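You operate a simulated robot arm through the tools that you are given. There is no shell and no other tool. Be economical: measure what you need, move in short steps, check, and stop when the job is done.

You run a simulated two-armed robot. Do the job below in one go: nothing can be reset, and whatever is moved stays where it is left.

TASK
Put the green beaker in the right basin. Put the white press on the bottom shelf of the bench. Put the rice sack with the latest date from the fourth store rack shelf from the top on top of the white bundle. Pull the white drawer open. The order is free. Set down upright: green beaker, white press.

Only the result counts: the job must be done as asked and must still hold three seconds after the hand-in. Knocking over, shifting, dropping, spilling or breaking anything else fails it.

THE ROBOT
Two 7-joint arms with fingered hands on one trunk, on a base that drives. Base frame: it is fixed to the floor where the robot stands at the start and does not move with it; the origin is under the middle of the robot, x ahead of it, y to its left, z up; the surface under the hand at the start is at about z = 820. Readings come in mm, rad, newtons and seconds.
The left shoulder is at the start at [70, 132, 1117], the right one opposite. With the tool pointing down near the work surface each hand reaches from about 360 to 640 mm from the robot's upright axis, wherever it stands, measured 20 degrees to its own side. Places, roughly: bottom shelf of the bench [700, 1100, 200]; bundle (30x26x16 cm) [-4000, 1300, 900]; green beaker (7x6x7 cm) [500, 0, 900]; rice sack [-2500, 2250, 750]; right basin [600, -3300, 700]; white drawer [-3900, -400, 700]; white press (5x5x10 cm) [400, -400, 800]. Payload 2.3 kg a hand.
Tool frame (each hand has its own): the origin (TCP) lies between the finger pads and is the grasp point; the fingertips stand 25 mm ahead of it; z points along the fingers, y is the line along which they close. The gripper opens to 88 mm. The gripper's body begins 29 mm behind the TCP. The gripper is a hand of 3 fingers: y runs from the thumb to the fingers, the wrist lies at [-13, -97, -162] in the tool frame, and closing takes about 1.5 s.
Orientation is that of the tool frame in the base frame, as [roll, pitch, yaw] about the fixed x, y, z axes, in that order (R = Rz(yaw) Ry(pitch) Rx(roll)). With the fingers straight down and the wrist toward the robot, the tool's x, y and z point along [0, 1, 0], [1, 0, 0] and [0, 0, -1] of the base frame.

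THE INTERFACE
- The arms move only by the tool step_arm. It takes "left_commands", "right_commands" or both (then of equal length, played together; a hand with none holds still); each is a list of rows, each a list of 3 entries, a list of its own where there are three numbers: the shift along the base's x, y, z in mm, then the turn, a rotation vector about the base's x, y, z in rad, then the finger opening in mm, from 0 to 88. In form: [[[dx, dy, dz], [wx, wy, wz], hand], ...]. A call has 1 to 20 rows; each row is the pose to reach, as a shift and turn from the pose commanded when the call began. A row lasts 0.2 s, in which the tool goes at most 50 mm and 0.15 rad; a call with a longer step from one row to the next is refused whole, and so is a gripper value outside its range. A pose out of reach is approached as far as the arm can. The call stops where the force on the tool passes 40 N (or 10 N more than at its start, if that is more) or the arm is blocked; 0.2 s more then pass. Each finger travels about 108 mm/s and halts on what it meets, pressing with about 32 N; the grip force reading is that of the motor and also rises with nothing between the fingers. The clock runs only during rows and for 0.2 s after the last one: add rows that repeat a pose to give the fingers time. It gives the time, the measured TCP pose, the force on the tool (base axes), the opening and the grip force at its end, in the units of the frame above (readings bear some noise), with the torque about the TCP (base axes, N m) and any sound that the robot's microphone picked up, and new pictures: "views" is both (left out), scene, wrist or none (wrist: the cameras of the hands that moved).
- Cameras (640 x 400 px; columns grow to the right, rows downward): "scene" is now at [125.3, -6.6, 1416.5]; the picture's right is [-0.09, -1.00, 0.00], its down [-0.77, 0.07, -0.64] and it looks along [0.63, -0.06, -0.77] (base axes); focal length 280 px, centre (320, 200). "left" rides on the left gripper at [-58, -85, -99] in its tool frame; the picture's right is [-0.67, -0.35, 0.66], its down [0.69, -0.63, 0.37] and it looks along [0.29, 0.69, 0.66] (tool axes); focal length 261 px, centre (320, 200). "right" rides on the right gripper at [58, -85, -99] in its tool frame; the picture's right is [-0.67, 0.35, -0.66], its down [-0.69, -0.63, 0.37] and it looks along [-0.29, 0.69, 0.66] (tool axes); focal length 261 px, centre (320, 200). There is no depth. A picture from a camera that has moved, and an enlarged one, comes with that camera's place and axes in the base frame and with its lens.
- raise_lower(by): slides the trunk up (or, below 0, down) by that many mm; the arms and the scene camera ride with it, the base frame stays. It gives what a move gives, with no picture.
- roll_base(legs): drives the robot by 1 to 6 legs, each [ahead, left, turn to the left] in mm, mm and rad, along the robot's own axes; the way and the turn of a leg run together, so that a leg with both is an arc; at most 1500 mm and 3.142 rad a leg. The arms and the cameras ride along, it lands a little off, and it stops where it bumps. It gives what a move gives, and a new picture of the scene camera.
- grasp_type(shape, hand): the hand has 3 fingers and takes this shape, open, in about a second: jaw (thumb against the fingers, like two jaws); tri (thumb and two fingers); tip (a fingertip pinch); poke (one finger out to press); point (the index stretched); flat (the hand flat); cup (the hand cupped); fist (a fist). The gripper value then closes the fingers along that shape, each until it touches; the sizes above hold for jaw. It gives what a move gives, with no picture.
- turn_head(pan, tilt): turns the head with the scene camera to pan (to the left, within 1.501 rad either way) and tilt (down, from -0.506 to 1.204), counted from straight ahead of the robot. It gives what a move gives, and a new picture of the scene camera.
- inspect(camera, box): a new picture of the part [left, top, right, bottom] of that camera's present view, enlarged. No time passes.
- sign_off(): hands the job in; it is judged then, once.

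Work in short steps. Places have to be worked out from the pictures, the camera data and where the tool is seen: move nearer, look again, correct. Check each grasp and each placing, and mend what went wrong. You have 165 turns and 260 pictures in all, those below and enlarged ones among them. Open the grippers and draw the arms clear of the work before you hand the job in, unless the task says otherwise; then end with one line.

The tools are called after "Call:" as name(argument=value, ...) on one line, values as JSON. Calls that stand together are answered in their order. step_arm: Moves the arms, as the interface text tells. Its arguments: {"type":"object","properties":{"left_commands":{"type":"array","items":{"type":"array"}},"right_commands":{"type":"array","items":{"type":"array"}},"views":{"type":"string","enum":["both","scene","wrist","none"]}},"required":[]} The other tools are called the same way: raise_lower (by) slides the trunk up or down; grasp_type (shape, hand) gives the hand a shape; roll_base (legs) drives the base; turn_head (pan, tilt) turns the head that bears the scene camera; inspect (camera, box) takes an enlarged picture of a part of a camera's view; sign_off () hands the job in.

At the start:

```text
time: 0.0
left_tool_pos: [402.2, 219.6, 1092.2]
left_tcp_rot: [3.141, 0.001, 1.572]
left_wrist_force: [-0.2, 0.1, 0.3]
left_wrist_torque: [-0.02, 0.01, 0.01]
left_width: 87.7
left_gripper_force: 0.0
left_shape: jaw
right_tool_pos: [402.9, -178.3, 1068.8]
right_tcp_rot: [3.141, 0.0, 1.571]
right_wrist_force: [-0.1, 0.6, 0.0]
right_wrist_torque: [-0.01, 0.03, -0.02]
right_width: 87.8
right_gripper_force: 0.0
right_shape: jaw
trunk travel left (down, up): [-675.0, 165.0]
robot x, y, heading: [-0.1, 3.9, 0.002]
head pan, tilt: [-0.093, 0.88]
```

scene: 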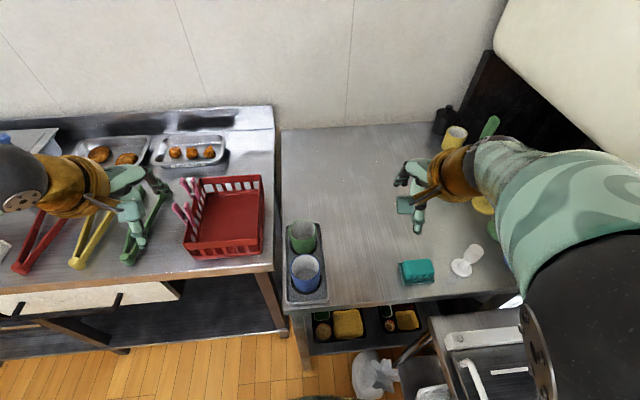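
right: 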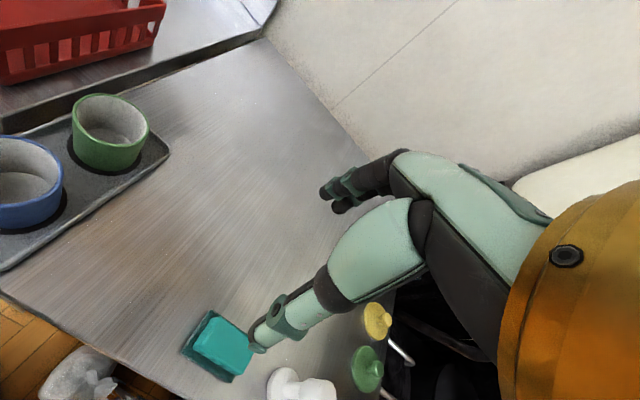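
left: 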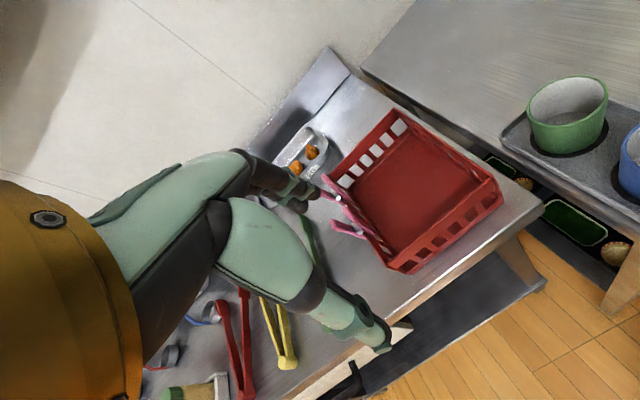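

I start by zooming in on the press and the beaker to judge their pose.

Call:
inspect(camera="scene", box=[380, 200, 540, 300])

Call:
inspect(camera="scene", box=[250, 200, 410, 300])

Call:
turn_head(pan=0.9, tilt=0.8)

```text
4.00 times, centred on (460, 250) of scene
camera zoom: at [125.3, -6.6, 1416.5], right [-0.09, -1.0, 0.0], down [-0.77, 0.07, -0.64], along [0.63, -0.06, -0.77], focal length 1122 px, centre (-240, 0)
```

zoom: 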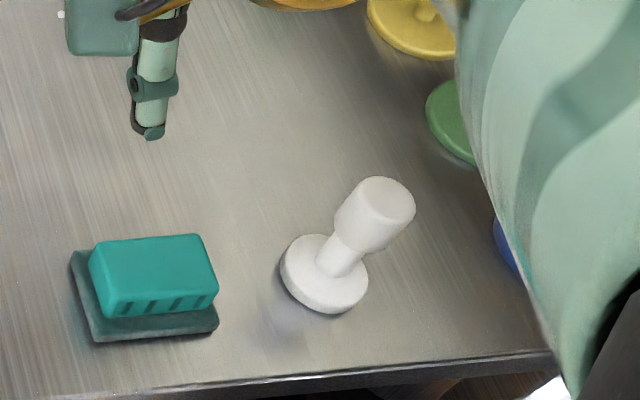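

```text
4.00 times, centred on (330, 250) of scene
camera zoom: at [125.3, -6.6, 1416.5], right [-0.09, -1.0, 0.0], down [-0.77, 0.07, -0.64], along [0.63, -0.06, -0.77], focal length 1122 px, centre (280, 0)
```

zoom: 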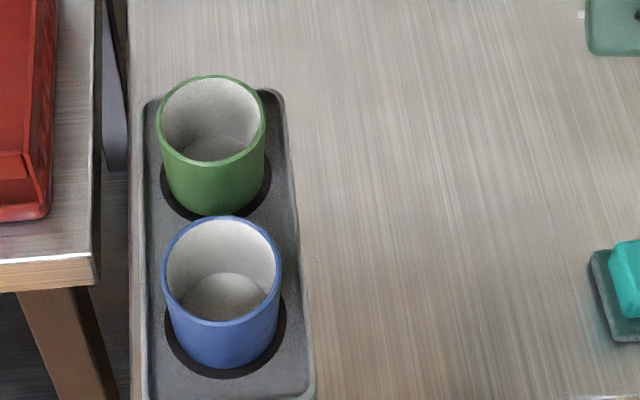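

```text
time: 1.3
left_tool_pos: [401.1, 219.8, 1093.3]
left_tcp_rot: [-3.139, 0.0, 1.571]
left_wrist_force: [-0.4, 0.1, 0.2]
left_wrist_torque: [0.01, 0.02, -0.03]
left_width: 87.5
left_gripper_force: 0.1
left_shape: jaw
right_tool_pos: [402.7, -179.5, 1069.5]
right_tcp_rot: [-3.14, -0.002, 1.572]
right_wrist_force: [1.1, -0.5, -0.5]
right_wrist_torque: [0.0, 0.02, -0.02]
right_width: 87.7
right_gripper_force: 0.1
right_shape: jaw
trunk travel left (down, up): [-675.0, 165.0]
robot x, y, heading: [0.8, 2.0, 0.001]
head pan, tilt: [0.901, 0.799]
camera scene: at [99.2, 63.7, 1422.8], right [0.78, -0.62, 0.0], down [-0.45, -0.56, -0.7], along [0.43, 0.55, -0.72], focal length 280 px, centre (320, 200)
```

scene: 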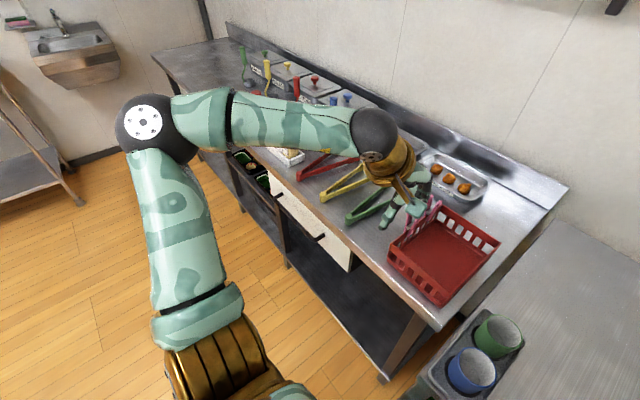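

The press stands upright as a tamper, and the bench with its bottom shelf is to the left. Now I look to the right for the basin.

Call:
turn_head(pan=-1.4, tilt=0.5)

Call:
turn_head(pan=1.4, tilt=0.4)

```text
time: 3.4
left_tool_pos: [401.2, 219.1, 1093.2]
left_tcp_rot: [-3.141, 0.0, 1.571]
left_wrist_force: [0.0, 0.1, -0.1]
left_wrist_torque: [0.01, 0.01, -0.07]
left_width: 87.6
left_gripper_force: 0.1
left_shape: jaw
right_tool_pos: [402.5, -178.9, 1069.0]
right_tcp_rot: [3.141, 0.0, 1.572]
right_wrist_force: [0.0, 0.3, 0.0]
right_wrist_torque: [-0.01, 0.01, 0.01]
right_width: 87.5
right_gripper_force: 0.0
right_shape: jaw
trunk travel left (down, up): [-675.0, 165.0]
robot x, y, heading: [0.8, -1.4, 0.001]
head pan, tilt: [-1.4, 0.499]
camera scene: at [64.6, -89.1, 1448.8], right [-0.99, -0.17, 0.0], down [-0.08, 0.47, -0.88], along [0.15, -0.87, -0.48], focal length 280 px, centre (320, 200)
```

scene: 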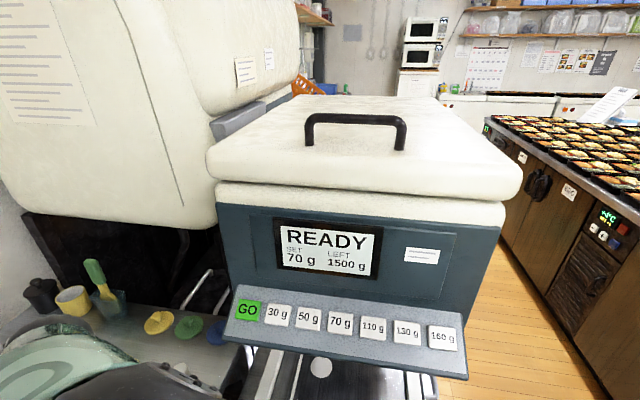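

```text
time: 5.9
left_tool_pos: [401.1, 220.2, 1092.6]
left_tcp_rot: [3.141, 0.0, 1.57]
left_wrist_force: [0.9, -0.9, -0.1]
left_wrist_torque: [0.0, 0.01, 0.0]
left_width: 87.7
left_gripper_force: 0.0
left_shape: jaw
right_tool_pos: [402.6, -178.5, 1069.5]
right_tcp_rot: [3.141, -0.001, 1.572]
right_wrist_force: [-0.4, 0.1, 0.3]
right_wrist_torque: [0.04, -0.03, -0.02]
right_width: 87.5
right_gripper_force: 0.0
right_shape: jaw
trunk travel left (down, up): [-675.0, 165.0]
robot x, y, heading: [-5.1, 4.5, 0.001]
head pan, tilt: [1.4, 0.4]
camera scene: at [64.8, 91.8, 1457.9], right [0.99, -0.17, 0.0], down [-0.07, -0.38, -0.92], along [0.16, 0.91, -0.39], focal length 280 px, centre (320, 200)
```

scene: 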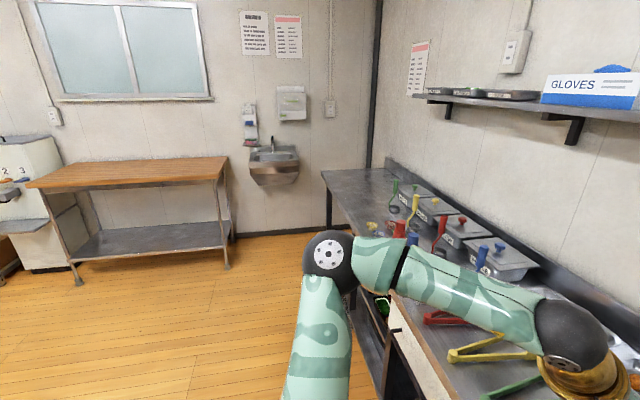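

The layout is clear; now I look at the work table again from straight ahead for precise localisation.

Call:
turn_head(pan=-0.3, tilt=1.0)

```text
time: 7.6
left_tool_pos: [401.4, 220.0, 1093.6]
left_tcp_rot: [3.141, 0.0, 1.573]
left_wrist_force: [0.3, 0.1, 0.3]
left_wrist_torque: [-0.02, -0.01, 0.0]
left_width: 87.6
left_gripper_force: 0.1
left_shape: jaw
right_tool_pos: [402.7, -178.6, 1068.9]
right_tcp_rot: [3.141, -0.001, 1.572]
right_wrist_force: [-1.2, 0.7, 0.9]
right_wrist_torque: [0.0, -0.02, -0.02]
right_width: 87.5
right_gripper_force: 0.0
right_shape: jaw
trunk travel left (down, up): [-675.0, 165.0]
robot x, y, heading: [2.0, -2.1, 0.003]
head pan, tilt: [-0.3, 1.0]
camera scene: at [115.6, -20.0, 1407.7], right [-0.3, -0.96, 0.0], down [-0.8, 0.25, -0.54], along [0.52, -0.16, -0.84], focal length 280 px, centre (320, 200)
```

scene: 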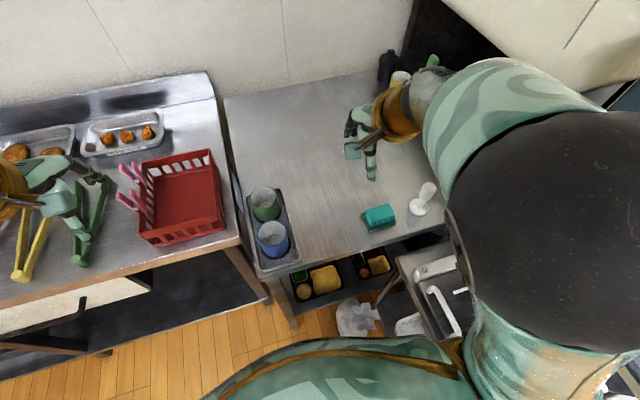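

The press stands at about (377, -353) and the green beaker at about (474, 2) with its rim near z 892. I swing the left hand over the beaker with the fingers closing along y, clear of the blue one.

Call:
step_arm(left_commands=[[[6, -18, 0], [0, 0, -0.14], 88], [[12, -36, 0], [0, 0, -0.28], 88], [[18, -54, 0], [0, 0, -0.42], 88], [[24, -72, 0], [0, 0, -0.56], 88], [[30, -90, 0], [0, 0, -0.7], 88], [[36, -108, 0], [0, 0, -0.84], 88], [[42, -126, 0], [0, 0, -0.98], 88], [[48, -144, 0], [0, 0, -1.12], 88], [[54, -162, 0], [0, 0, -1.26], 88], [[60, -180, 0], [0, 0, -1.4], 88], [[66, -200, 0], [0, 0, -1.5], 88], [[72, -218, -30], [0, 0, -1.571], 88], [[72, -218, -60], [0, 0, -1.571], 88], [[72, -218, -60], [0, 0, -1.571], 88]])

```text
time: 10.6
left_tool_pos: [281.3, -12.0, 1096.2]
left_tcp_rot: [-3.141, -0.002, 0.0]
left_wrist_force: [0.2, 0.6, 0.5]
left_wrist_torque: [0.03, 0.0, 0.03]
left_width: 88.3
left_gripper_force: 0.1
left_shape: jaw
left hand out of reach, approached as far as the arm can: row 6, 7, 8, 9, 10, 11, 12, 13, 14
right_tool_pos: [403.4, -179.4, 1068.1]
right_tcp_rot: [3.141, 0.002, 1.57]
right_wrist_force: [-0.8, 0.2, 0.3]
right_wrist_torque: [0.01, 0.01, 0.0]
right_width: 87.5
right_gripper_force: 0.1
right_shape: jaw
trunk travel left (down, up): [-675.0, 165.0]
robot x, y, heading: [1.0, 4.1, -0.003]
head pan, tilt: [-0.3, 1.0]
camera scene: at [115.8, -20.8, 1407.7], right [-0.3, -0.96, 0.0], down [-0.8, 0.25, -0.54], along [0.52, -0.16, -0.84], focal length 280 px, centre (320, 200)
camera left: at [222.9, 72.1, 1196.5], right [-0.67, 0.35, -0.65], down [0.69, 0.63, -0.37], along [0.28, -0.69, -0.66], focal length 261 px, centre (320, 200)
```

scene: 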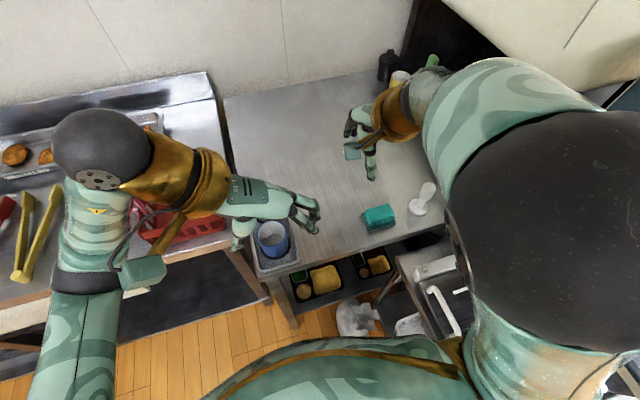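
left: 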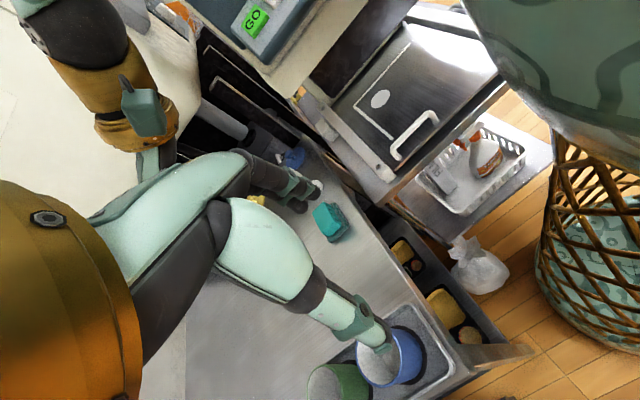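

That orientation is out of reach at y-closing, so I turn back to about 45°, which still keeps the fingers clear of the blue beaker.

Call:
step_arm(left_commands=[[[0, 0, 0], [0, 0, 0.14], 88], [[0, 0, 0], [0, 0, 0.28], 88], [[0, 0, 0], [0, 0, 0.42], 88], [[0, 0, 0], [0, 0, 0.56], 88], [[0, 0, 0], [0, 0, 0.7], 88], [[0, 0, 0], [0, 0, 0.8], 88], [[0, 0, 0], [0, 0, 0.8], 88], [[0, 0, 0], [0, 0, 0.8], 88]])

```text
time: 12.4
left_tool_pos: [280.2, -13.3, 1094.1]
left_tcp_rot: [3.141, 0.0, 0.801]
left_wrist_force: [-0.4, -0.4, -0.2]
left_wrist_torque: [-0.01, 0.02, 0.02]
left_width: 88.3
left_gripper_force: 0.1
left_shape: jaw
right_tool_pos: [402.6, -178.5, 1069.4]
right_tcp_rot: [3.141, 0.0, 1.571]
right_wrist_force: [-1.3, 0.2, 0.6]
right_wrist_torque: [0.0, -0.01, -0.02]
right_width: 87.8
right_gripper_force: 0.1
right_shape: jaw
trunk travel left (down, up): [-675.0, 165.0]
robot x, y, heading: [-2.7, 3.0, -0.003]
head pan, tilt: [-0.3, 1.0]
camera scene: at [115.6, -20.2, 1407.7], right [-0.3, -0.96, 0.0], down [-0.8, 0.25, -0.54], along [0.52, -0.16, -0.84], focal length 280 px, centre (320, 200)
camera left: at [179.2, 3.7, 1193.6], right [-0.72, -0.24, -0.66], down [0.03, 0.93, -0.37], along [0.7, -0.28, -0.66], focal length 261 px, centre (320, 200)
```

scene: 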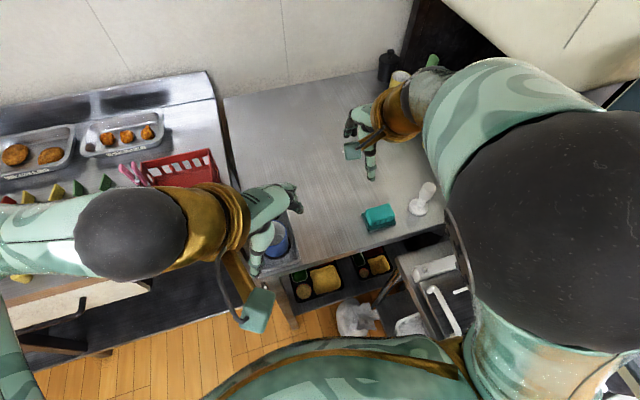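
left: 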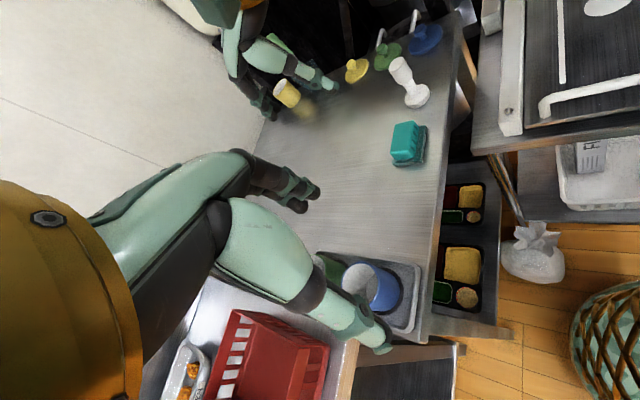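

The yaw is now about 45°. I move over the beaker, still well above its rim.

Call:
step_arm(left_commands=[[[40, 3, 0], [0, 0, 0], 88], [[80, 6, 0], [0, 0, 0], 88], [[120, 9, 0], [0, 0, 0], 88], [[160, 12, 0], [0, 0, 0], 88], [[194, 15, 0], [0, 0, 0], 88], [[194, 15, -40], [0, 0, 0], 88], [[194, 15, -80], [0, 0, 0], 88], [[194, 15, -90], [0, 0, 0], 88], [[194, 15, -90], [0, 0, 0], 88]])

```text
time: 14.4
left_tool_pos: [474.4, -1.4, 1000.7]
left_tcp_rot: [3.141, -0.001, 0.799]
left_wrist_force: [0.0, -0.9, 1.0]
left_wrist_torque: [0.02, 0.0, -0.01]
left_width: 88.1
left_gripper_force: 0.0
left_shape: jaw
right_tool_pos: [402.7, -178.5, 1069.1]
right_tcp_rot: [-3.141, -0.001, 1.571]
right_wrist_force: [0.1, -0.4, -0.4]
right_wrist_torque: [-0.03, 0.07, 0.0]
right_width: 87.6
right_gripper_force: 0.1
right_shape: jaw
trunk travel left (down, up): [-675.0, 165.0]
robot x, y, heading: [3.6, 1.8, 0.002]
head pan, tilt: [-0.3, 1.0]
camera scene: at [115.5, -20.1, 1407.7], right [-0.3, -0.96, 0.0], down [-0.8, 0.25, -0.54], along [0.52, -0.16, -0.84], focal length 280 px, centre (320, 200)
camera left: at [373.0, 16.6, 1101.8], right [-0.72, -0.24, -0.66], down [0.03, 0.93, -0.37], along [0.7, -0.28, -0.66], focal length 261 px, centre (320, 200)
```

scene: 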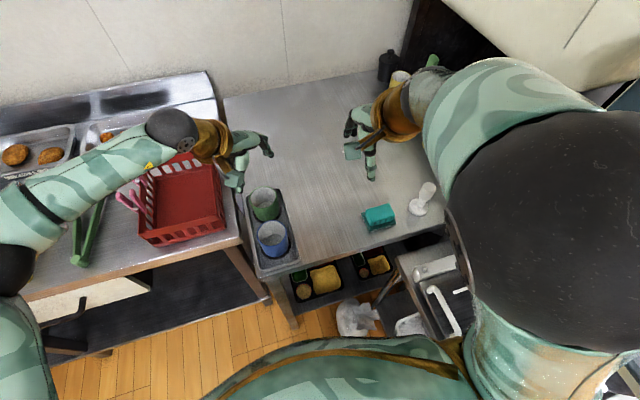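
left: 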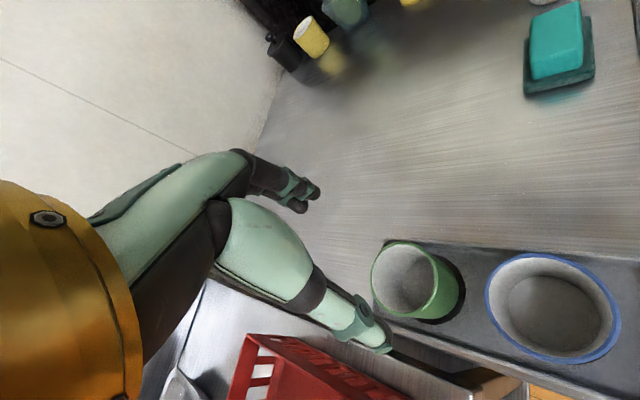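

The wrist view puts the rim centre at (474.6, 1.3), right under the TCP. I descend part way and check.

Call:
step_arm(left_commands=[[[0, 2, -30], [0, 0, 0], 88], [[0, 2, -60], [0, 0, 0], 88], [[0, 2, -80], [0, 0, 0], 88], [[0, 2, -80], [0, 0, 0], 88]])

```text
time: 15.4
left_tool_pos: [473.7, 2.0, 922.0]
left_tcp_rot: [-3.141, 0.001, 0.798]
left_wrist_force: [-0.1, -0.6, -1.0]
left_wrist_torque: [-0.03, 0.02, -0.02]
left_width: 88.1
left_gripper_force: 0.0
left_shape: jaw
right_tool_pos: [402.4, -179.4, 1070.2]
right_tcp_rot: [3.141, 0.0, 1.57]
right_wrist_force: [0.3, -0.4, 0.2]
right_wrist_torque: [0.0, 0.0, -0.01]
right_width: 87.9
right_gripper_force: 0.1
right_shape: jaw
trunk travel left (down, up): [-675.0, 165.0]
robot x, y, heading: [-1.3, -2.2, -0.002]
head pan, tilt: [-0.3, 1.0]
camera scene: at [115.6, -20.2, 1407.7], right [-0.3, -0.96, 0.0], down [-0.8, 0.25, -0.54], along [0.52, -0.16, -0.84], focal length 280 px, centre (320, 200)
camera left: at [372.9, 18.6, 1022.6], right [-0.72, -0.24, -0.66], down [0.03, 0.93, -0.37], along [0.7, -0.28, -0.66], focal length 261 px, centre (320, 200)
```

scene: 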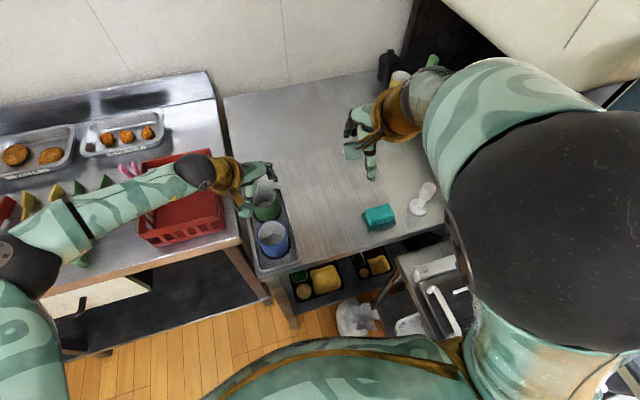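
left: 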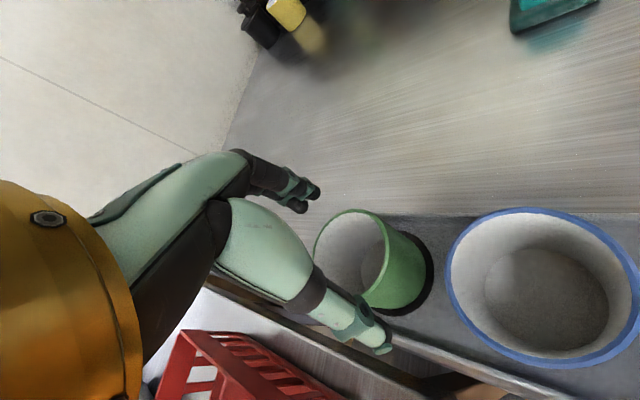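

Rim centre is confirmed at about (472, 3), z ≈ 888. I lower to grasp height.

Call:
step_arm(left_commands=[[[0, 1, -20], [0, 0, 0], 88], [[0, 1, -38], [0, 0, 0], 88], [[0, 1, -52], [0, 0, 0], 88], [[0, 1, -52], [0, 0, 0], 88]], views="wrist")

```text
time: 16.4
left_tool_pos: [476.2, 3.4, 869.9]
left_tcp_rot: [-3.141, 0.001, 0.8]
left_wrist_force: [0.7, 0.4, 0.1]
left_wrist_torque: [-0.02, -0.03, 0.0]
left_width: 88.0
left_gripper_force: 0.1
left_shape: jaw
right_tool_pos: [402.8, -178.2, 1069.1]
right_tcp_rot: [-3.14, 0.0, 1.572]
right_wrist_force: [0.2, 0.1, -0.9]
right_wrist_torque: [0.01, -0.05, -0.02]
right_width: 87.4
right_gripper_force: 0.0
right_shape: jaw
trunk travel left (down, up): [-675.0, 165.0]
robot x, y, heading: [-0.1, -0.3, -0.001]
head pan, tilt: [-0.3, 1.0]
camera left: at [374.0, 21.2, 969.7], right [-0.72, -0.24, -0.66], down [0.03, 0.93, -0.37], along [0.7, -0.28, -0.66], focal length 261 px, centre (320, 200)
```

left: 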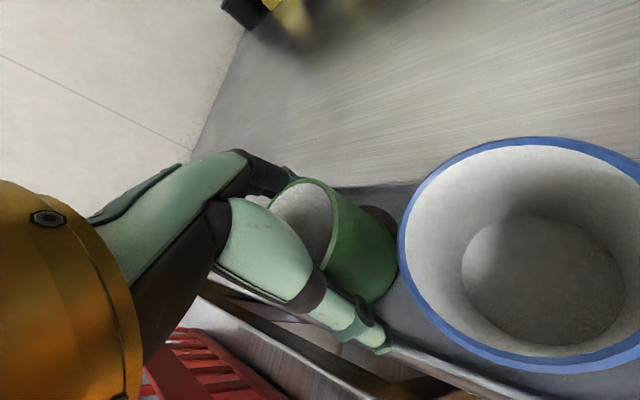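

The beaker sits between thumb and fingers. Closing.

Call:
step_arm(left_commands=[[[0, 0, 0], [0, 0, 0], 60], [[0, 0, 0], [0, 0, 0], 50], [[0, 0, 0], [0, 0, 0], 40], [[0, 0, 0], [0, 0, 0], 40], [[0, 0, 0], [0, 0, 0], 40], [[0, 0, 0], [0, 0, 0], 40], [[0, 0, 0], [0, 0, 0], 40]], views="wrist")

```text
time: 18.0
left_tool_pos: [474.9, 3.7, 869.2]
left_tcp_rot: [3.139, 0.0, 0.801]
left_wrist_force: [0.4, 1.2, 0.5]
left_wrist_torque: [-0.02, -0.03, -0.02]
left_width: 50.0
left_gripper_force: 32.1
left_shape: jaw
right_tool_pos: [402.4, -178.6, 1069.1]
right_tcp_rot: [3.141, 0.001, 1.57]
right_wrist_force: [-0.2, 0.0, -0.1]
right_wrist_torque: [-0.02, 0.01, 0.02]
right_width: 87.5
right_gripper_force: 0.0
right_shape: jaw
trunk travel left (down, up): [-675.0, 165.0]
robot x, y, heading: [-3.0, -0.8, -0.001]
head pan, tilt: [-0.3, 1.0]
camera left: at [374.0, 21.2, 969.8], right [-0.72, -0.24, -0.66], down [0.03, 0.93, -0.37], along [0.7, -0.28, -0.66], focal length 261 px, centre (320, 200)
```

left: 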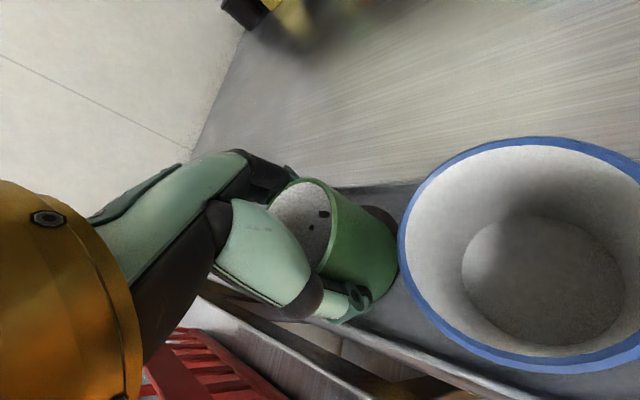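

Gripped at 50 mm with 32 N. Lifting.

Call:
step_arm(left_commands=[[[0, 0, 20], [0, 0, 0], 40], [[0, 0, 50], [0, 0, 0], 40], [[0, 0, 90], [0, 0, 0], 40], [[0, 0, 130], [0, 0, 0], 40], [[0, 0, 170], [0, 0, 0], 40], [[0, 0, 210], [0, 0, 0], 40], [[0, 0, 210], [0, 0, 0], 40]])

```text
time: 19.6
left_tool_pos: [475.7, 5.0, 1082.0]
left_tcp_rot: [3.141, 0.0, 0.8]
left_wrist_force: [-0.2, 0.1, -1.4]
left_wrist_torque: [0.0, -0.01, 0.0]
left_width: 49.5
left_gripper_force: 32.3
left_shape: jaw
right_tool_pos: [402.7, -179.7, 1068.9]
right_tcp_rot: [3.141, 0.001, 1.569]
right_wrist_force: [-0.3, -0.4, -0.2]
right_wrist_torque: [0.02, 0.01, 0.02]
right_width: 87.7
right_gripper_force: 0.0
right_shape: jaw
trunk travel left (down, up): [-675.0, 165.0]
robot x, y, heading: [0.7, 3.3, -0.002]
head pan, tilt: [-0.3, 1.0]
camera scene: at [116.0, -20.0, 1407.6], right [-0.3, -0.96, 0.0], down [-0.8, 0.25, -0.54], along [0.52, -0.16, -0.84], focal length 280 px, centre (320, 200)
camera left: at [373.5, 22.4, 1181.7], right [-0.72, -0.24, -0.66], down [0.03, 0.93, -0.37], along [0.7, -0.28, -0.66], focal length 261 px, centre (320, 200)
```

scene: 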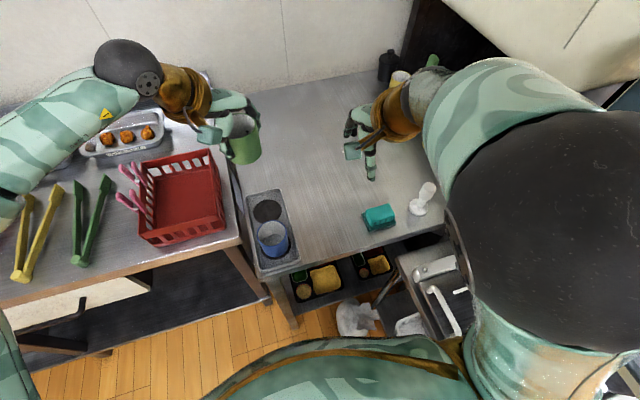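
left: 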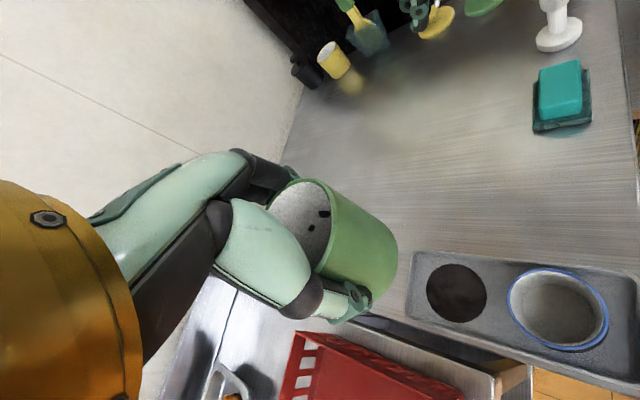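

The beaker is held. Now the right hand goes above the press, watching elbow clearance to the dispenser.

Call:
step_arm(right_commands=[[[-4, -30, 0], [0, 0, 0], 88], [[-8, -60, 0], [0, 0, 0], 88], [[-13, -90, 0], [0, 0, 0], 88], [[-18, -120, 0], [0, 0, 0], 88], [[-22, -150, 0], [0, 0, 0], 88], [[-26, -175, -20], [0, 0, 0], 88], [[-26, -175, -50], [0, 0, 0], 88], [[-26, -175, -50], [0, 0, 0], 88]])

```text
time: 21.4
left_tool_pos: [476.2, 8.5, 1081.5]
left_tcp_rot: [3.141, 0.004, 0.8]
left_wrist_force: [-0.3, 0.7, -1.2]
left_wrist_torque: [-0.02, -0.01, 0.01]
left_width: 49.5
left_gripper_force: 31.5
left_shape: jaw
right_tool_pos: [378.0, -350.2, 1020.0]
right_tcp_rot: [-3.14, 0.004, 1.572]
right_wrist_force: [0.2, 1.0, 0.5]
right_wrist_torque: [0.0, -0.01, -0.01]
right_width: 87.7
right_gripper_force: 0.0
right_shape: jaw
trunk travel left (down, up): [-675.0, 165.0]
robot x, y, heading: [0.5, 0.6, 0.003]
head pan, tilt: [-0.3, 1.0]
camera scene: at [117.4, -16.0, 1407.6], right [-0.3, -0.96, 0.0], down [-0.8, 0.25, -0.54], along [0.51, -0.16, -0.84], focal length 280 px, centre (320, 200)
camera right: at [293.5, -293.0, 1119.4], right [0.35, -0.67, 0.66], down [-0.63, -0.69, -0.36], along [0.69, -0.29, -0.66], focal length 261 px, centre (320, 200)
```

scene: 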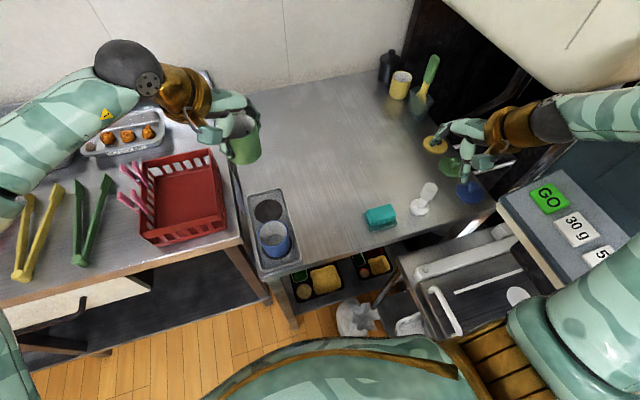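
right: 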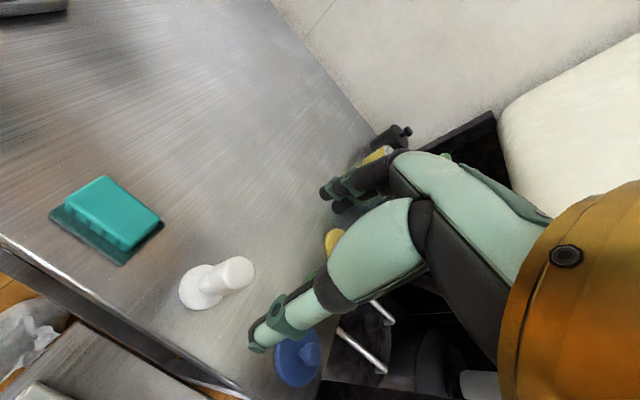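

The base seems to have shifted a few mm, so I check the right elbow against the dispenser.

Call:
turn_head(pan=-1.2, tilt=0.8)

```text
time: 22.6
left_tool_pos: [475.9, 7.5, 1080.5]
left_tcp_rot: [3.14, 0.002, 0.798]
left_wrist_force: [-0.3, 0.0, -0.1]
left_wrist_torque: [-0.05, 0.0, 0.0]
left_width: 49.4
left_gripper_force: 32.1
left_shape: jaw
right_tool_pos: [378.1, -349.7, 1020.4]
right_tcp_rot: [-3.141, 0.004, 1.571]
right_wrist_force: [0.7, 0.0, -0.6]
right_wrist_torque: [-0.01, 0.03, -0.01]
right_width: 87.7
right_gripper_force: 0.1
right_shape: jaw
trunk travel left (down, up): [-675.0, 165.0]
robot x, y, heading: [-0.4, -3.0, 0.003]
head pan, tilt: [-1.201, 0.799]
camera scene: at [80.4, -70.6, 1422.8], right [-0.93, -0.36, 0.0], down [-0.26, 0.67, -0.7], along [0.25, -0.65, -0.72], focal length 280 px, centre (320, 200)
```

scene: 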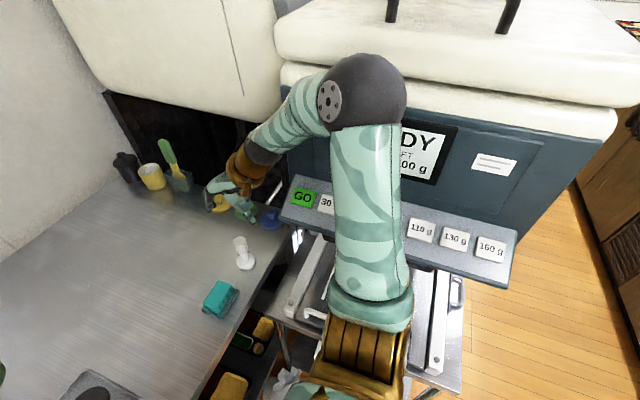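

The elbow is right against the dispenser panel, so I retract that arm and will turn the base right so the press lies straight ahead of the shoulder.

Call:
step_arm(right_commands=[[[4, 30, 20], [0, 0, 0], 88], [[8, 60, 50], [0, 0, 0], 88], [[13, 90, 50], [0, 0, 0], 88], [[18, 120, 50], [0, 0, 0], 88], [[22, 150, 50], [0, 0, 0], 88], [[26, 180, 50], [0, 0, 0], 88], [[26, 180, 50], [0, 0, 0], 88]], views="none")

Call:
roll_base(legs=[[0, 0, -0.45]])

```text
time: 24.2
left_tool_pos: [476.1, 3.9, 1082.0]
left_tcp_rot: [-3.14, 0.001, 0.799]
left_wrist_force: [0.4, -0.7, -1.7]
left_wrist_torque: [0.01, -0.02, -0.01]
left_width: 49.5
left_gripper_force: 32.2
left_shape: jaw
right_tool_pos: [402.4, -173.8, 1069.4]
right_tcp_rot: [3.141, -0.001, 1.569]
right_wrist_force: [-0.4, -0.9, -0.5]
right_wrist_torque: [0.05, 0.01, -0.01]
right_width: 87.7
right_gripper_force: 0.1
right_shape: jaw
trunk travel left (down, up): [-675.0, 165.0]
robot x, y, heading: [1.7, -3.3, 0.0]
head pan, tilt: [-1.201, 0.799]
```

```text
time: 25.9
left_tool_pos: [431.4, -201.8, 1080.8]
left_tcp_rot: [3.141, 0.001, 0.35]
left_wrist_force: [0.1, 0.6, -0.4]
left_wrist_torque: [-0.04, 0.0, 0.0]
left_width: 49.4
left_gripper_force: 31.3
left_shape: jaw
right_tool_pos: [288.7, -331.3, 1069.9]
right_tcp_rot: [-3.14, 0.002, 1.119]
right_wrist_force: [4.3, 2.7, -0.3]
right_wrist_torque: [-0.03, 0.03, -0.12]
right_width: 85.8
right_gripper_force: 0.0
right_shape: jaw
trunk travel left (down, up): [-675.0, 165.0]
robot x, y, heading: [-1.0, 1.8, -0.451]
head pan, tilt: [-1.201, 0.799]
camera scene: at [40.1, -100.7, 1422.8], right [-1.0, 0.08, 0.0], down [0.06, 0.71, -0.7], along [-0.06, -0.7, -0.72], focal length 280 px, centre (320, 200)
```

scene: 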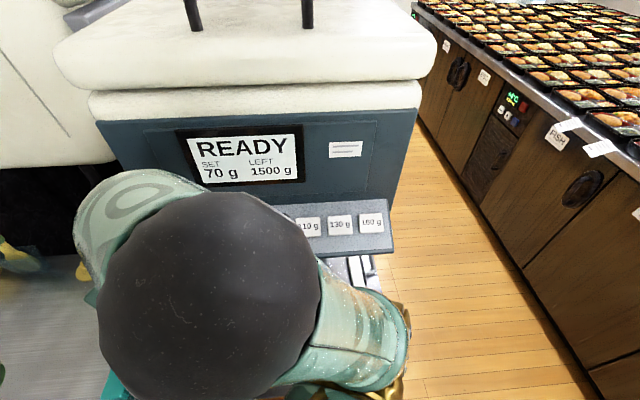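

The turn succeeded but the right hand shows a small contact force; I look at its camera and the scene ahead.

Call:
turn_head(pan=-0.4, tilt=0.9)

Call:
inspect(camera="right", box=[0, 0, 640, 400])

```text
time: 27.0
left_tool_pos: [432.1, -200.8, 1081.0]
left_tcp_rot: [3.14, 0.001, 0.352]
left_wrist_force: [-0.2, 0.3, -1.4]
left_wrist_torque: [-0.03, -0.03, 0.02]
left_width: 49.2
left_gripper_force: 32.1
left_shape: jaw
right_tool_pos: [287.8, -329.4, 1069.8]
right_tcp_rot: [-3.138, 0.002, 1.122]
right_wrist_force: [4.1, 2.9, -0.7]
right_wrist_torque: [-0.05, -0.01, -0.17]
right_width: 86.1
right_gripper_force: 0.0
right_shape: jaw
trunk travel left (down, up): [-675.0, 165.0]
robot x, y, heading: [2.8, -1.6, -0.448]
head pan, tilt: [-0.4, 0.901]
camera scene: at [96.4, -76.9, 1414.8], right [-0.75, -0.66, 0.0], down [-0.52, 0.59, -0.62], along [0.41, -0.47, -0.78], focal length 280 px, centre (320, 200)
```

scene: 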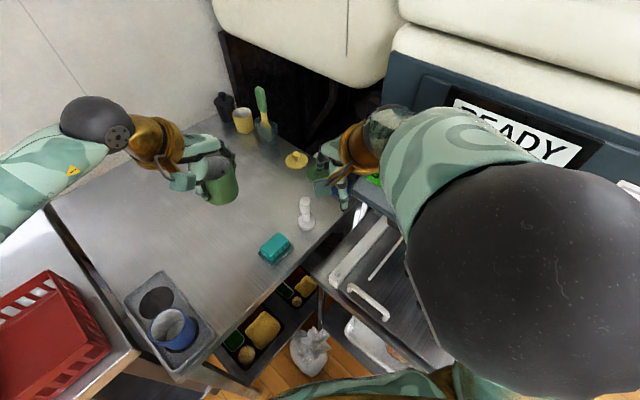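

```text
1.00 times, centred on (320, 200) of right (not enlarged: the box is as wide or as high as the picture)
camera zoom: at [237.3, -241.6, 1169.9], right [0.02, -0.75, 0.66], down [-0.87, -0.34, -0.36], along [0.5, -0.56, -0.66], focal length 261 px, centre (320, 200)
```

zoom: 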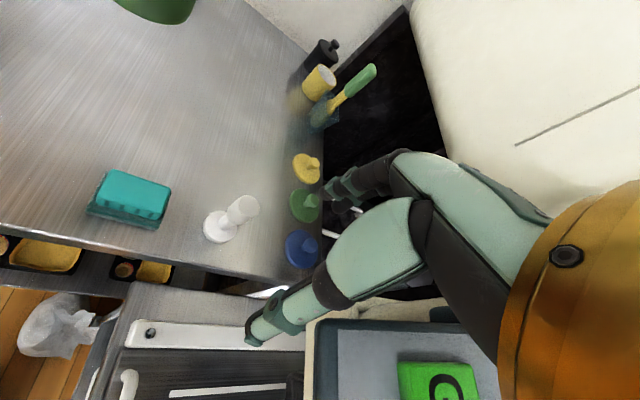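

The hand is brushing the dispenser's panel edge. I move it away from the panel (+x,+y), and the beaker hand a bit left for room.

Call:
step_arm(left_commands=[[[0, 25, 0], [0, 0, 0], 40], [[0, 50, 0], [0, 0, 0], 40], [[0, 75, 0], [0, 0, 0], 40], [[0, 100, 0], [0, 0, 0], 40], [[0, 100, 0], [0, 0, 0], 40], [[0, 100, 0], [0, 0, 0], 40]], right_commands=[[[12, 20, 0], [0, 0, 0], 88], [[30, 45, 0], [0, 0, 0], 88], [[60, 45, 0], [0, 0, 0], 88], [[90, 25, 0], [0, 0, 0], 88], [[90, -22, 0], [0, 0, 0], 88], [[90, -22, -20], [0, 0, 0], 88]])

```text
time: 28.4
left_tool_pos: [429.7, -103.4, 1080.4]
left_tcp_rot: [-3.141, -0.002, 0.351]
left_wrist_force: [0.0, 0.8, 0.1]
left_wrist_torque: [-0.04, 0.02, 0.01]
left_width: 49.7
left_gripper_force: 32.3
left_shape: jaw
right_tool_pos: [379.2, -352.5, 1049.4]
right_tcp_rot: [-3.141, 0.002, 1.121]
right_wrist_force: [0.3, -0.2, -0.6]
right_wrist_torque: [0.02, -0.03, 0.0]
right_width: 87.9
right_gripper_force: 0.0
right_shape: jaw
right hand out of reach, approached as far as the arm can: row 1, 2
trunk travel left (down, up): [-675.0, 165.0]
robot x, y, heading: [0.5, -1.9, -0.452]
head pan, tilt: [-0.4, 0.901]
camera scene: at [94.2, -77.9, 1414.9], right [-0.75, -0.66, 0.0], down [-0.52, 0.59, -0.62], along [0.41, -0.47, -0.78], focal length 280 px, centre (320, 200)
camera right: at [327.5, -263.4, 1150.8], right [0.02, -0.75, 0.66], down [-0.87, -0.34, -0.36], along [0.5, -0.56, -0.66], focal length 261 px, centre (320, 200)
camera left: at [346.1, -43.1, 1181.4], right [-0.75, 0.1, -0.66], down [0.43, 0.83, -0.37], along [0.51, -0.55, -0.66], focal length 261 px, centre (320, 200)
```

scene: 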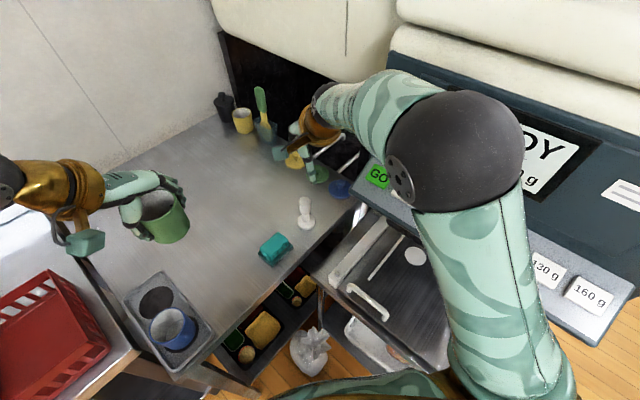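
right: 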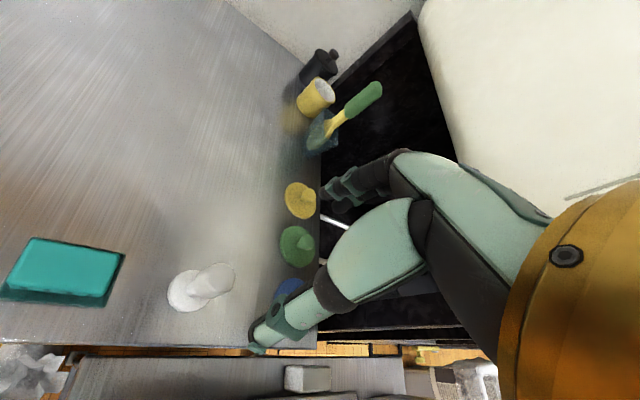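
left: 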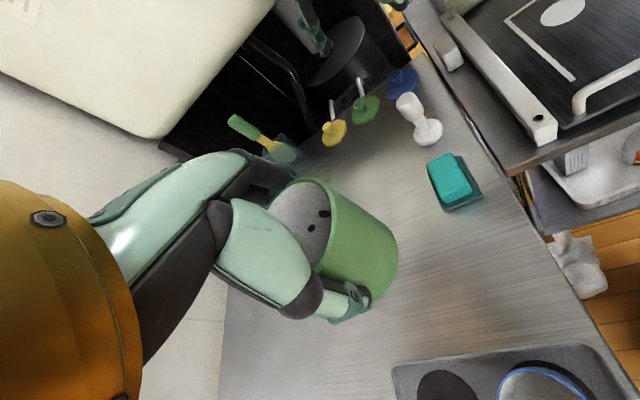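

The press is triangulated at about (380, -348) with its top near z 915. I lower to just above it.

Call:
step_arm(right_commands=[[[1, 4, -40], [0, 0, 0], 88], [[1, 4, -80], [0, 0, 0], 88], [[1, 4, -95], [0, 0, 0], 88], [[1, 4, -95], [0, 0, 0], 88]])

```text
time: 29.4
left_tool_pos: [430.6, -104.3, 1080.6]
left_tcp_rot: [-3.141, 0.0, 0.35]
left_wrist_force: [-0.5, 0.1, 0.8]
left_wrist_torque: [-0.03, -0.03, -0.02]
left_width: 49.4
left_gripper_force: 31.8
left_shape: jaw
right_tool_pos: [379.6, -349.3, 955.5]
right_tcp_rot: [-3.141, 0.0, 1.118]
right_wrist_force: [0.4, -0.3, -0.7]
right_wrist_torque: [0.0, 0.0, 0.02]
right_width: 87.8
right_gripper_force: 0.1
right_shape: jaw
trunk travel left (down, up): [-675.0, 165.0]
robot x, y, heading: [4.5, 1.6, -0.448]
head pan, tilt: [-0.4, 0.901]
camera scene: at [94.1, -78.1, 1414.9], right [-0.75, -0.66, 0.0], down [-0.52, 0.59, -0.62], along [0.41, -0.47, -0.78], focal length 280 px, centre (320, 200)
camera right: at [327.1, -260.5, 1055.0], right [0.02, -0.75, 0.66], down [-0.87, -0.34, -0.37], along [0.5, -0.56, -0.66], focal length 261 px, centre (320, 200)
```

scene: 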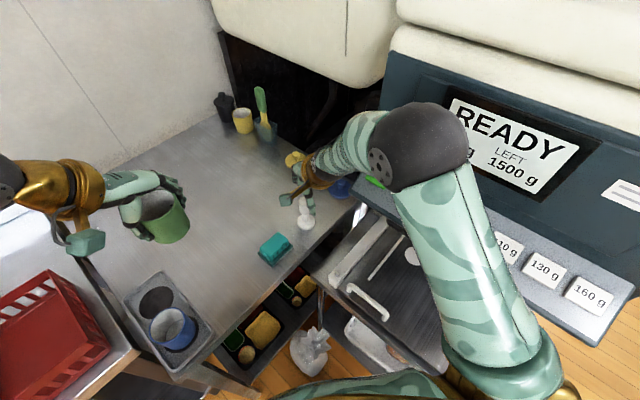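
right: 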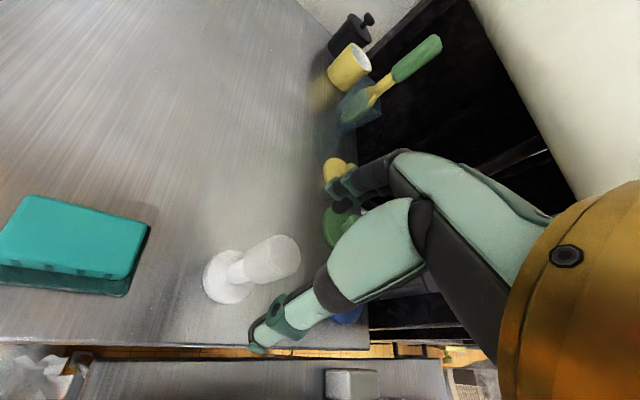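

Aligned; the knob is between the fingers. I descend 52 mm and close.

Call:
step_arm(right_commands=[[[0, 1, -25], [0, 0, 0], 88], [[0, 1, -52], [0, 0, 0], 88], [[0, 1, -52], [0, 0, 0], 88], [[0, 1, -52], [0, 0, 0], 50], [[0, 1, -52], [0, 0, 0], 30], [[0, 1, -52], [0, 0, 0], 10], [[0, 1, -52], [0, 0, 0], 10], [[0, 1, -52], [0, 0, 0], 10], [[0, 1, -52], [0, 0, 0], 10], [[0, 1, -52], [0, 0, 0], 10]], views="wrist")

```text
time: 31.6
left_tool_pos: [434.6, -100.4, 1079.6]
left_tcp_rot: [3.14, 0.005, 0.35]
left_wrist_force: [-0.3, 0.3, 0.1]
left_wrist_torque: [0.0, 0.03, 0.0]
left_width: 49.3
left_gripper_force: 31.7
left_shape: jaw
right_tool_pos: [381.3, -345.9, 902.5]
right_tcp_rot: [-3.138, 0.006, 1.122]
right_wrist_force: [0.4, -0.2, 0.0]
right_wrist_torque: [0.0, 0.0, 0.01]
right_width: 19.1
right_gripper_force: 31.7
right_shape: jaw
trunk travel left (down, up): [-675.0, 165.0]
robot x, y, heading: [-2.7, -0.4, -0.45]
head pan, tilt: [-0.4, 0.901]
camera right: at [330.5, -256.6, 1002.7], right [0.03, -0.75, 0.66], down [-0.87, -0.35, -0.36], along [0.5, -0.56, -0.66], focal length 261 px, centre (320, 200)
```

right: 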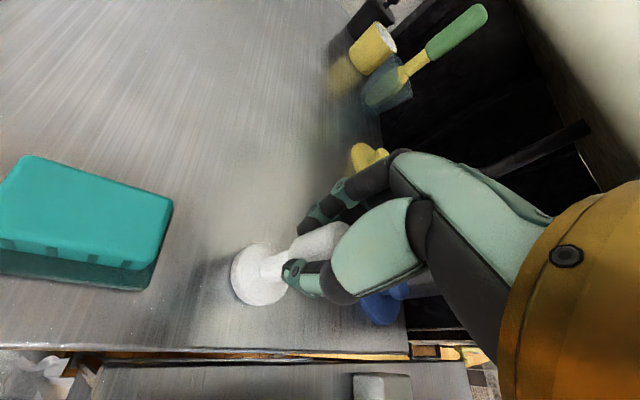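

Gripped at about 19 mm. The elbow seems to lean lightly on the dispenser, so I lift straight up and move away from it.

Call:
step_arm(right_commands=[[[0, 0, 20], [0, 0, 0], 10], [[0, 0, 50], [0, 0, 0], 10], [[0, 0, 90], [0, 0, 0], 10], [[0, 5, 130], [0, 0, 0], 10], [[0, 30, 150], [0, 0, 0], 10], [[0, 60, 150], [0, 0, 0], 10], [[0, 60, 150], [0, 0, 0], 10]])

```text
time: 33.2
left_tool_pos: [430.1, -104.1, 1081.3]
left_tcp_rot: [-3.14, 0.0, 0.353]
left_wrist_force: [-0.7, 0.5, 0.1]
left_wrist_torque: [-0.01, 0.01, 0.03]
left_width: 49.3
left_gripper_force: 31.4
left_shape: jaw
right_tool_pos: [377.1, -290.5, 1053.3]
right_tcp_rot: [-3.141, -0.001, 1.121]
right_wrist_force: [-0.4, 0.0, -1.3]
right_wrist_torque: [-0.01, -0.01, -0.01]
right_width: 19.2
right_gripper_force: 31.9
right_shape: jaw
trunk travel left (down, up): [-675.0, 165.0]
robot x, y, heading: [-0.2, -2.3, -0.448]
head pan, tilt: [-0.4, 0.901]
camera scene: at [94.4, -79.1, 1414.8], right [-0.75, -0.66, 0.0], down [-0.52, 0.59, -0.62], along [0.41, -0.47, -0.78], focal length 280 px, centre (320, 200)
camera right: at [325.9, -202.0, 1153.3], right [0.02, -0.76, 0.66], down [-0.87, -0.34, -0.37], along [0.5, -0.56, -0.66], focal length 261 px, centre (320, 200)
```

scene: 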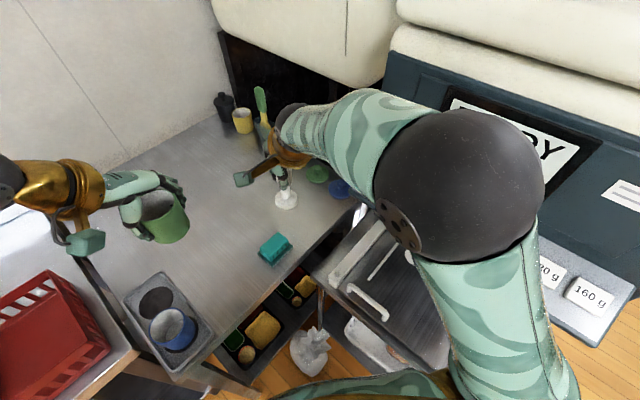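
right: 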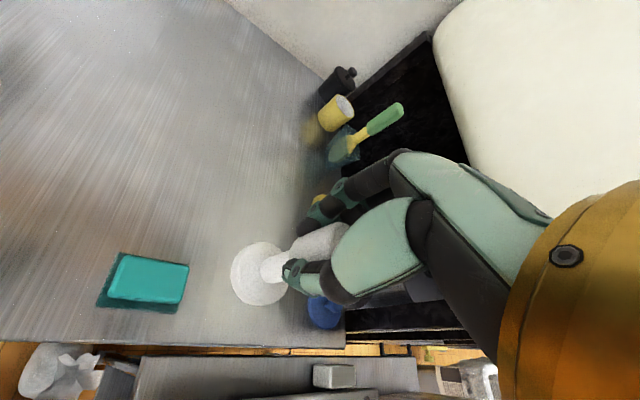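

The press is held well. I turn back straight and reverse from the table, then look at the bench.

Call:
roll_base(legs=[[0, 0, 0.45], [-350, 0, 0]])

Call:
turn_head(pan=0.9, tilt=0.6)

```text
time: 36.8
left_tool_pos: [84.4, 92.8, 1080.0]
left_tcp_rot: [-3.14, 0.002, 0.796]
left_wrist_force: [-0.1, 0.2, -0.2]
left_wrist_torque: [-0.01, 0.0, -0.01]
left_width: 49.4
left_gripper_force: 31.8
left_shape: jaw
right_tool_pos: [118.4, -98.1, 1052.6]
right_tcp_rot: [-3.14, -0.002, 1.565]
right_wrist_force: [-0.4, -1.3, -2.2]
right_wrist_torque: [-0.02, -0.01, 0.0]
right_width: 19.0
right_gripper_force: 32.1
right_shape: jaw
trunk travel left (down, up): [-675.0, 165.0]
robot x, y, heading: [-349.3, 1.7, -0.003]
head pan, tilt: [-0.4, 0.901]
camera scene: at [-228.3, -28.9, 1414.7], right [-0.39, -0.92, 0.0], down [-0.72, 0.31, -0.62], along [0.57, -0.24, -0.78], focal length 280 px, centre (320, 200)
```

scene: 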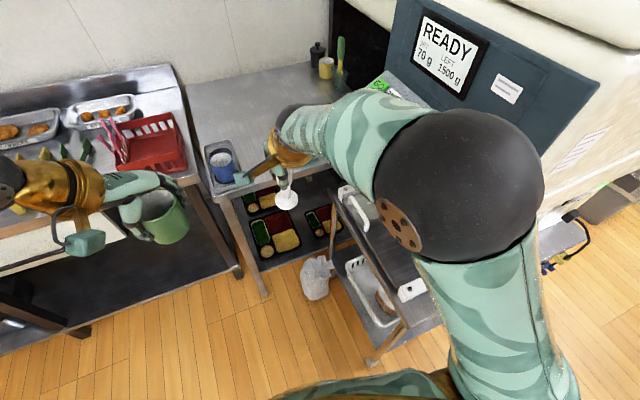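

```text
time: 38.3
left_tool_pos: [84.3, 93.3, 1081.1]
left_tcp_rot: [-3.141, 0.0, 0.797]
left_wrist_force: [-0.2, 0.2, -0.8]
left_wrist_torque: [0.01, -0.01, 0.01]
left_width: 49.5
left_gripper_force: 32.1
left_shape: jaw
right_tool_pos: [115.9, -98.0, 1054.1]
right_tcp_rot: [-3.141, 0.0, 1.564]
right_wrist_force: [0.0, 0.1, -1.7]
right_wrist_torque: [0.01, 0.01, 0.0]
right_width: 18.9
right_gripper_force: 31.6
right_shape: jaw
trunk travel left (down, up): [-675.0, 165.0]
robot x, y, heading: [-348.8, -0.7, -0.003]
head pan, tilt: [0.901, 0.6]
camera scene: at [-244.1, 69.7, 1439.6], right [0.78, -0.62, 0.0], down [-0.35, -0.44, -0.82], along [0.52, 0.64, -0.57], focal length 280 px, centre (320, 200)
```

scene: 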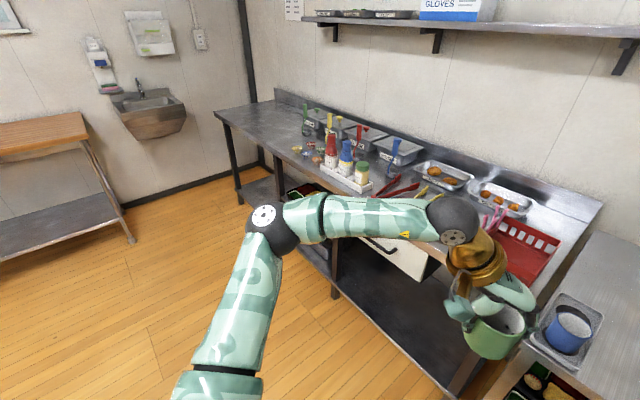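

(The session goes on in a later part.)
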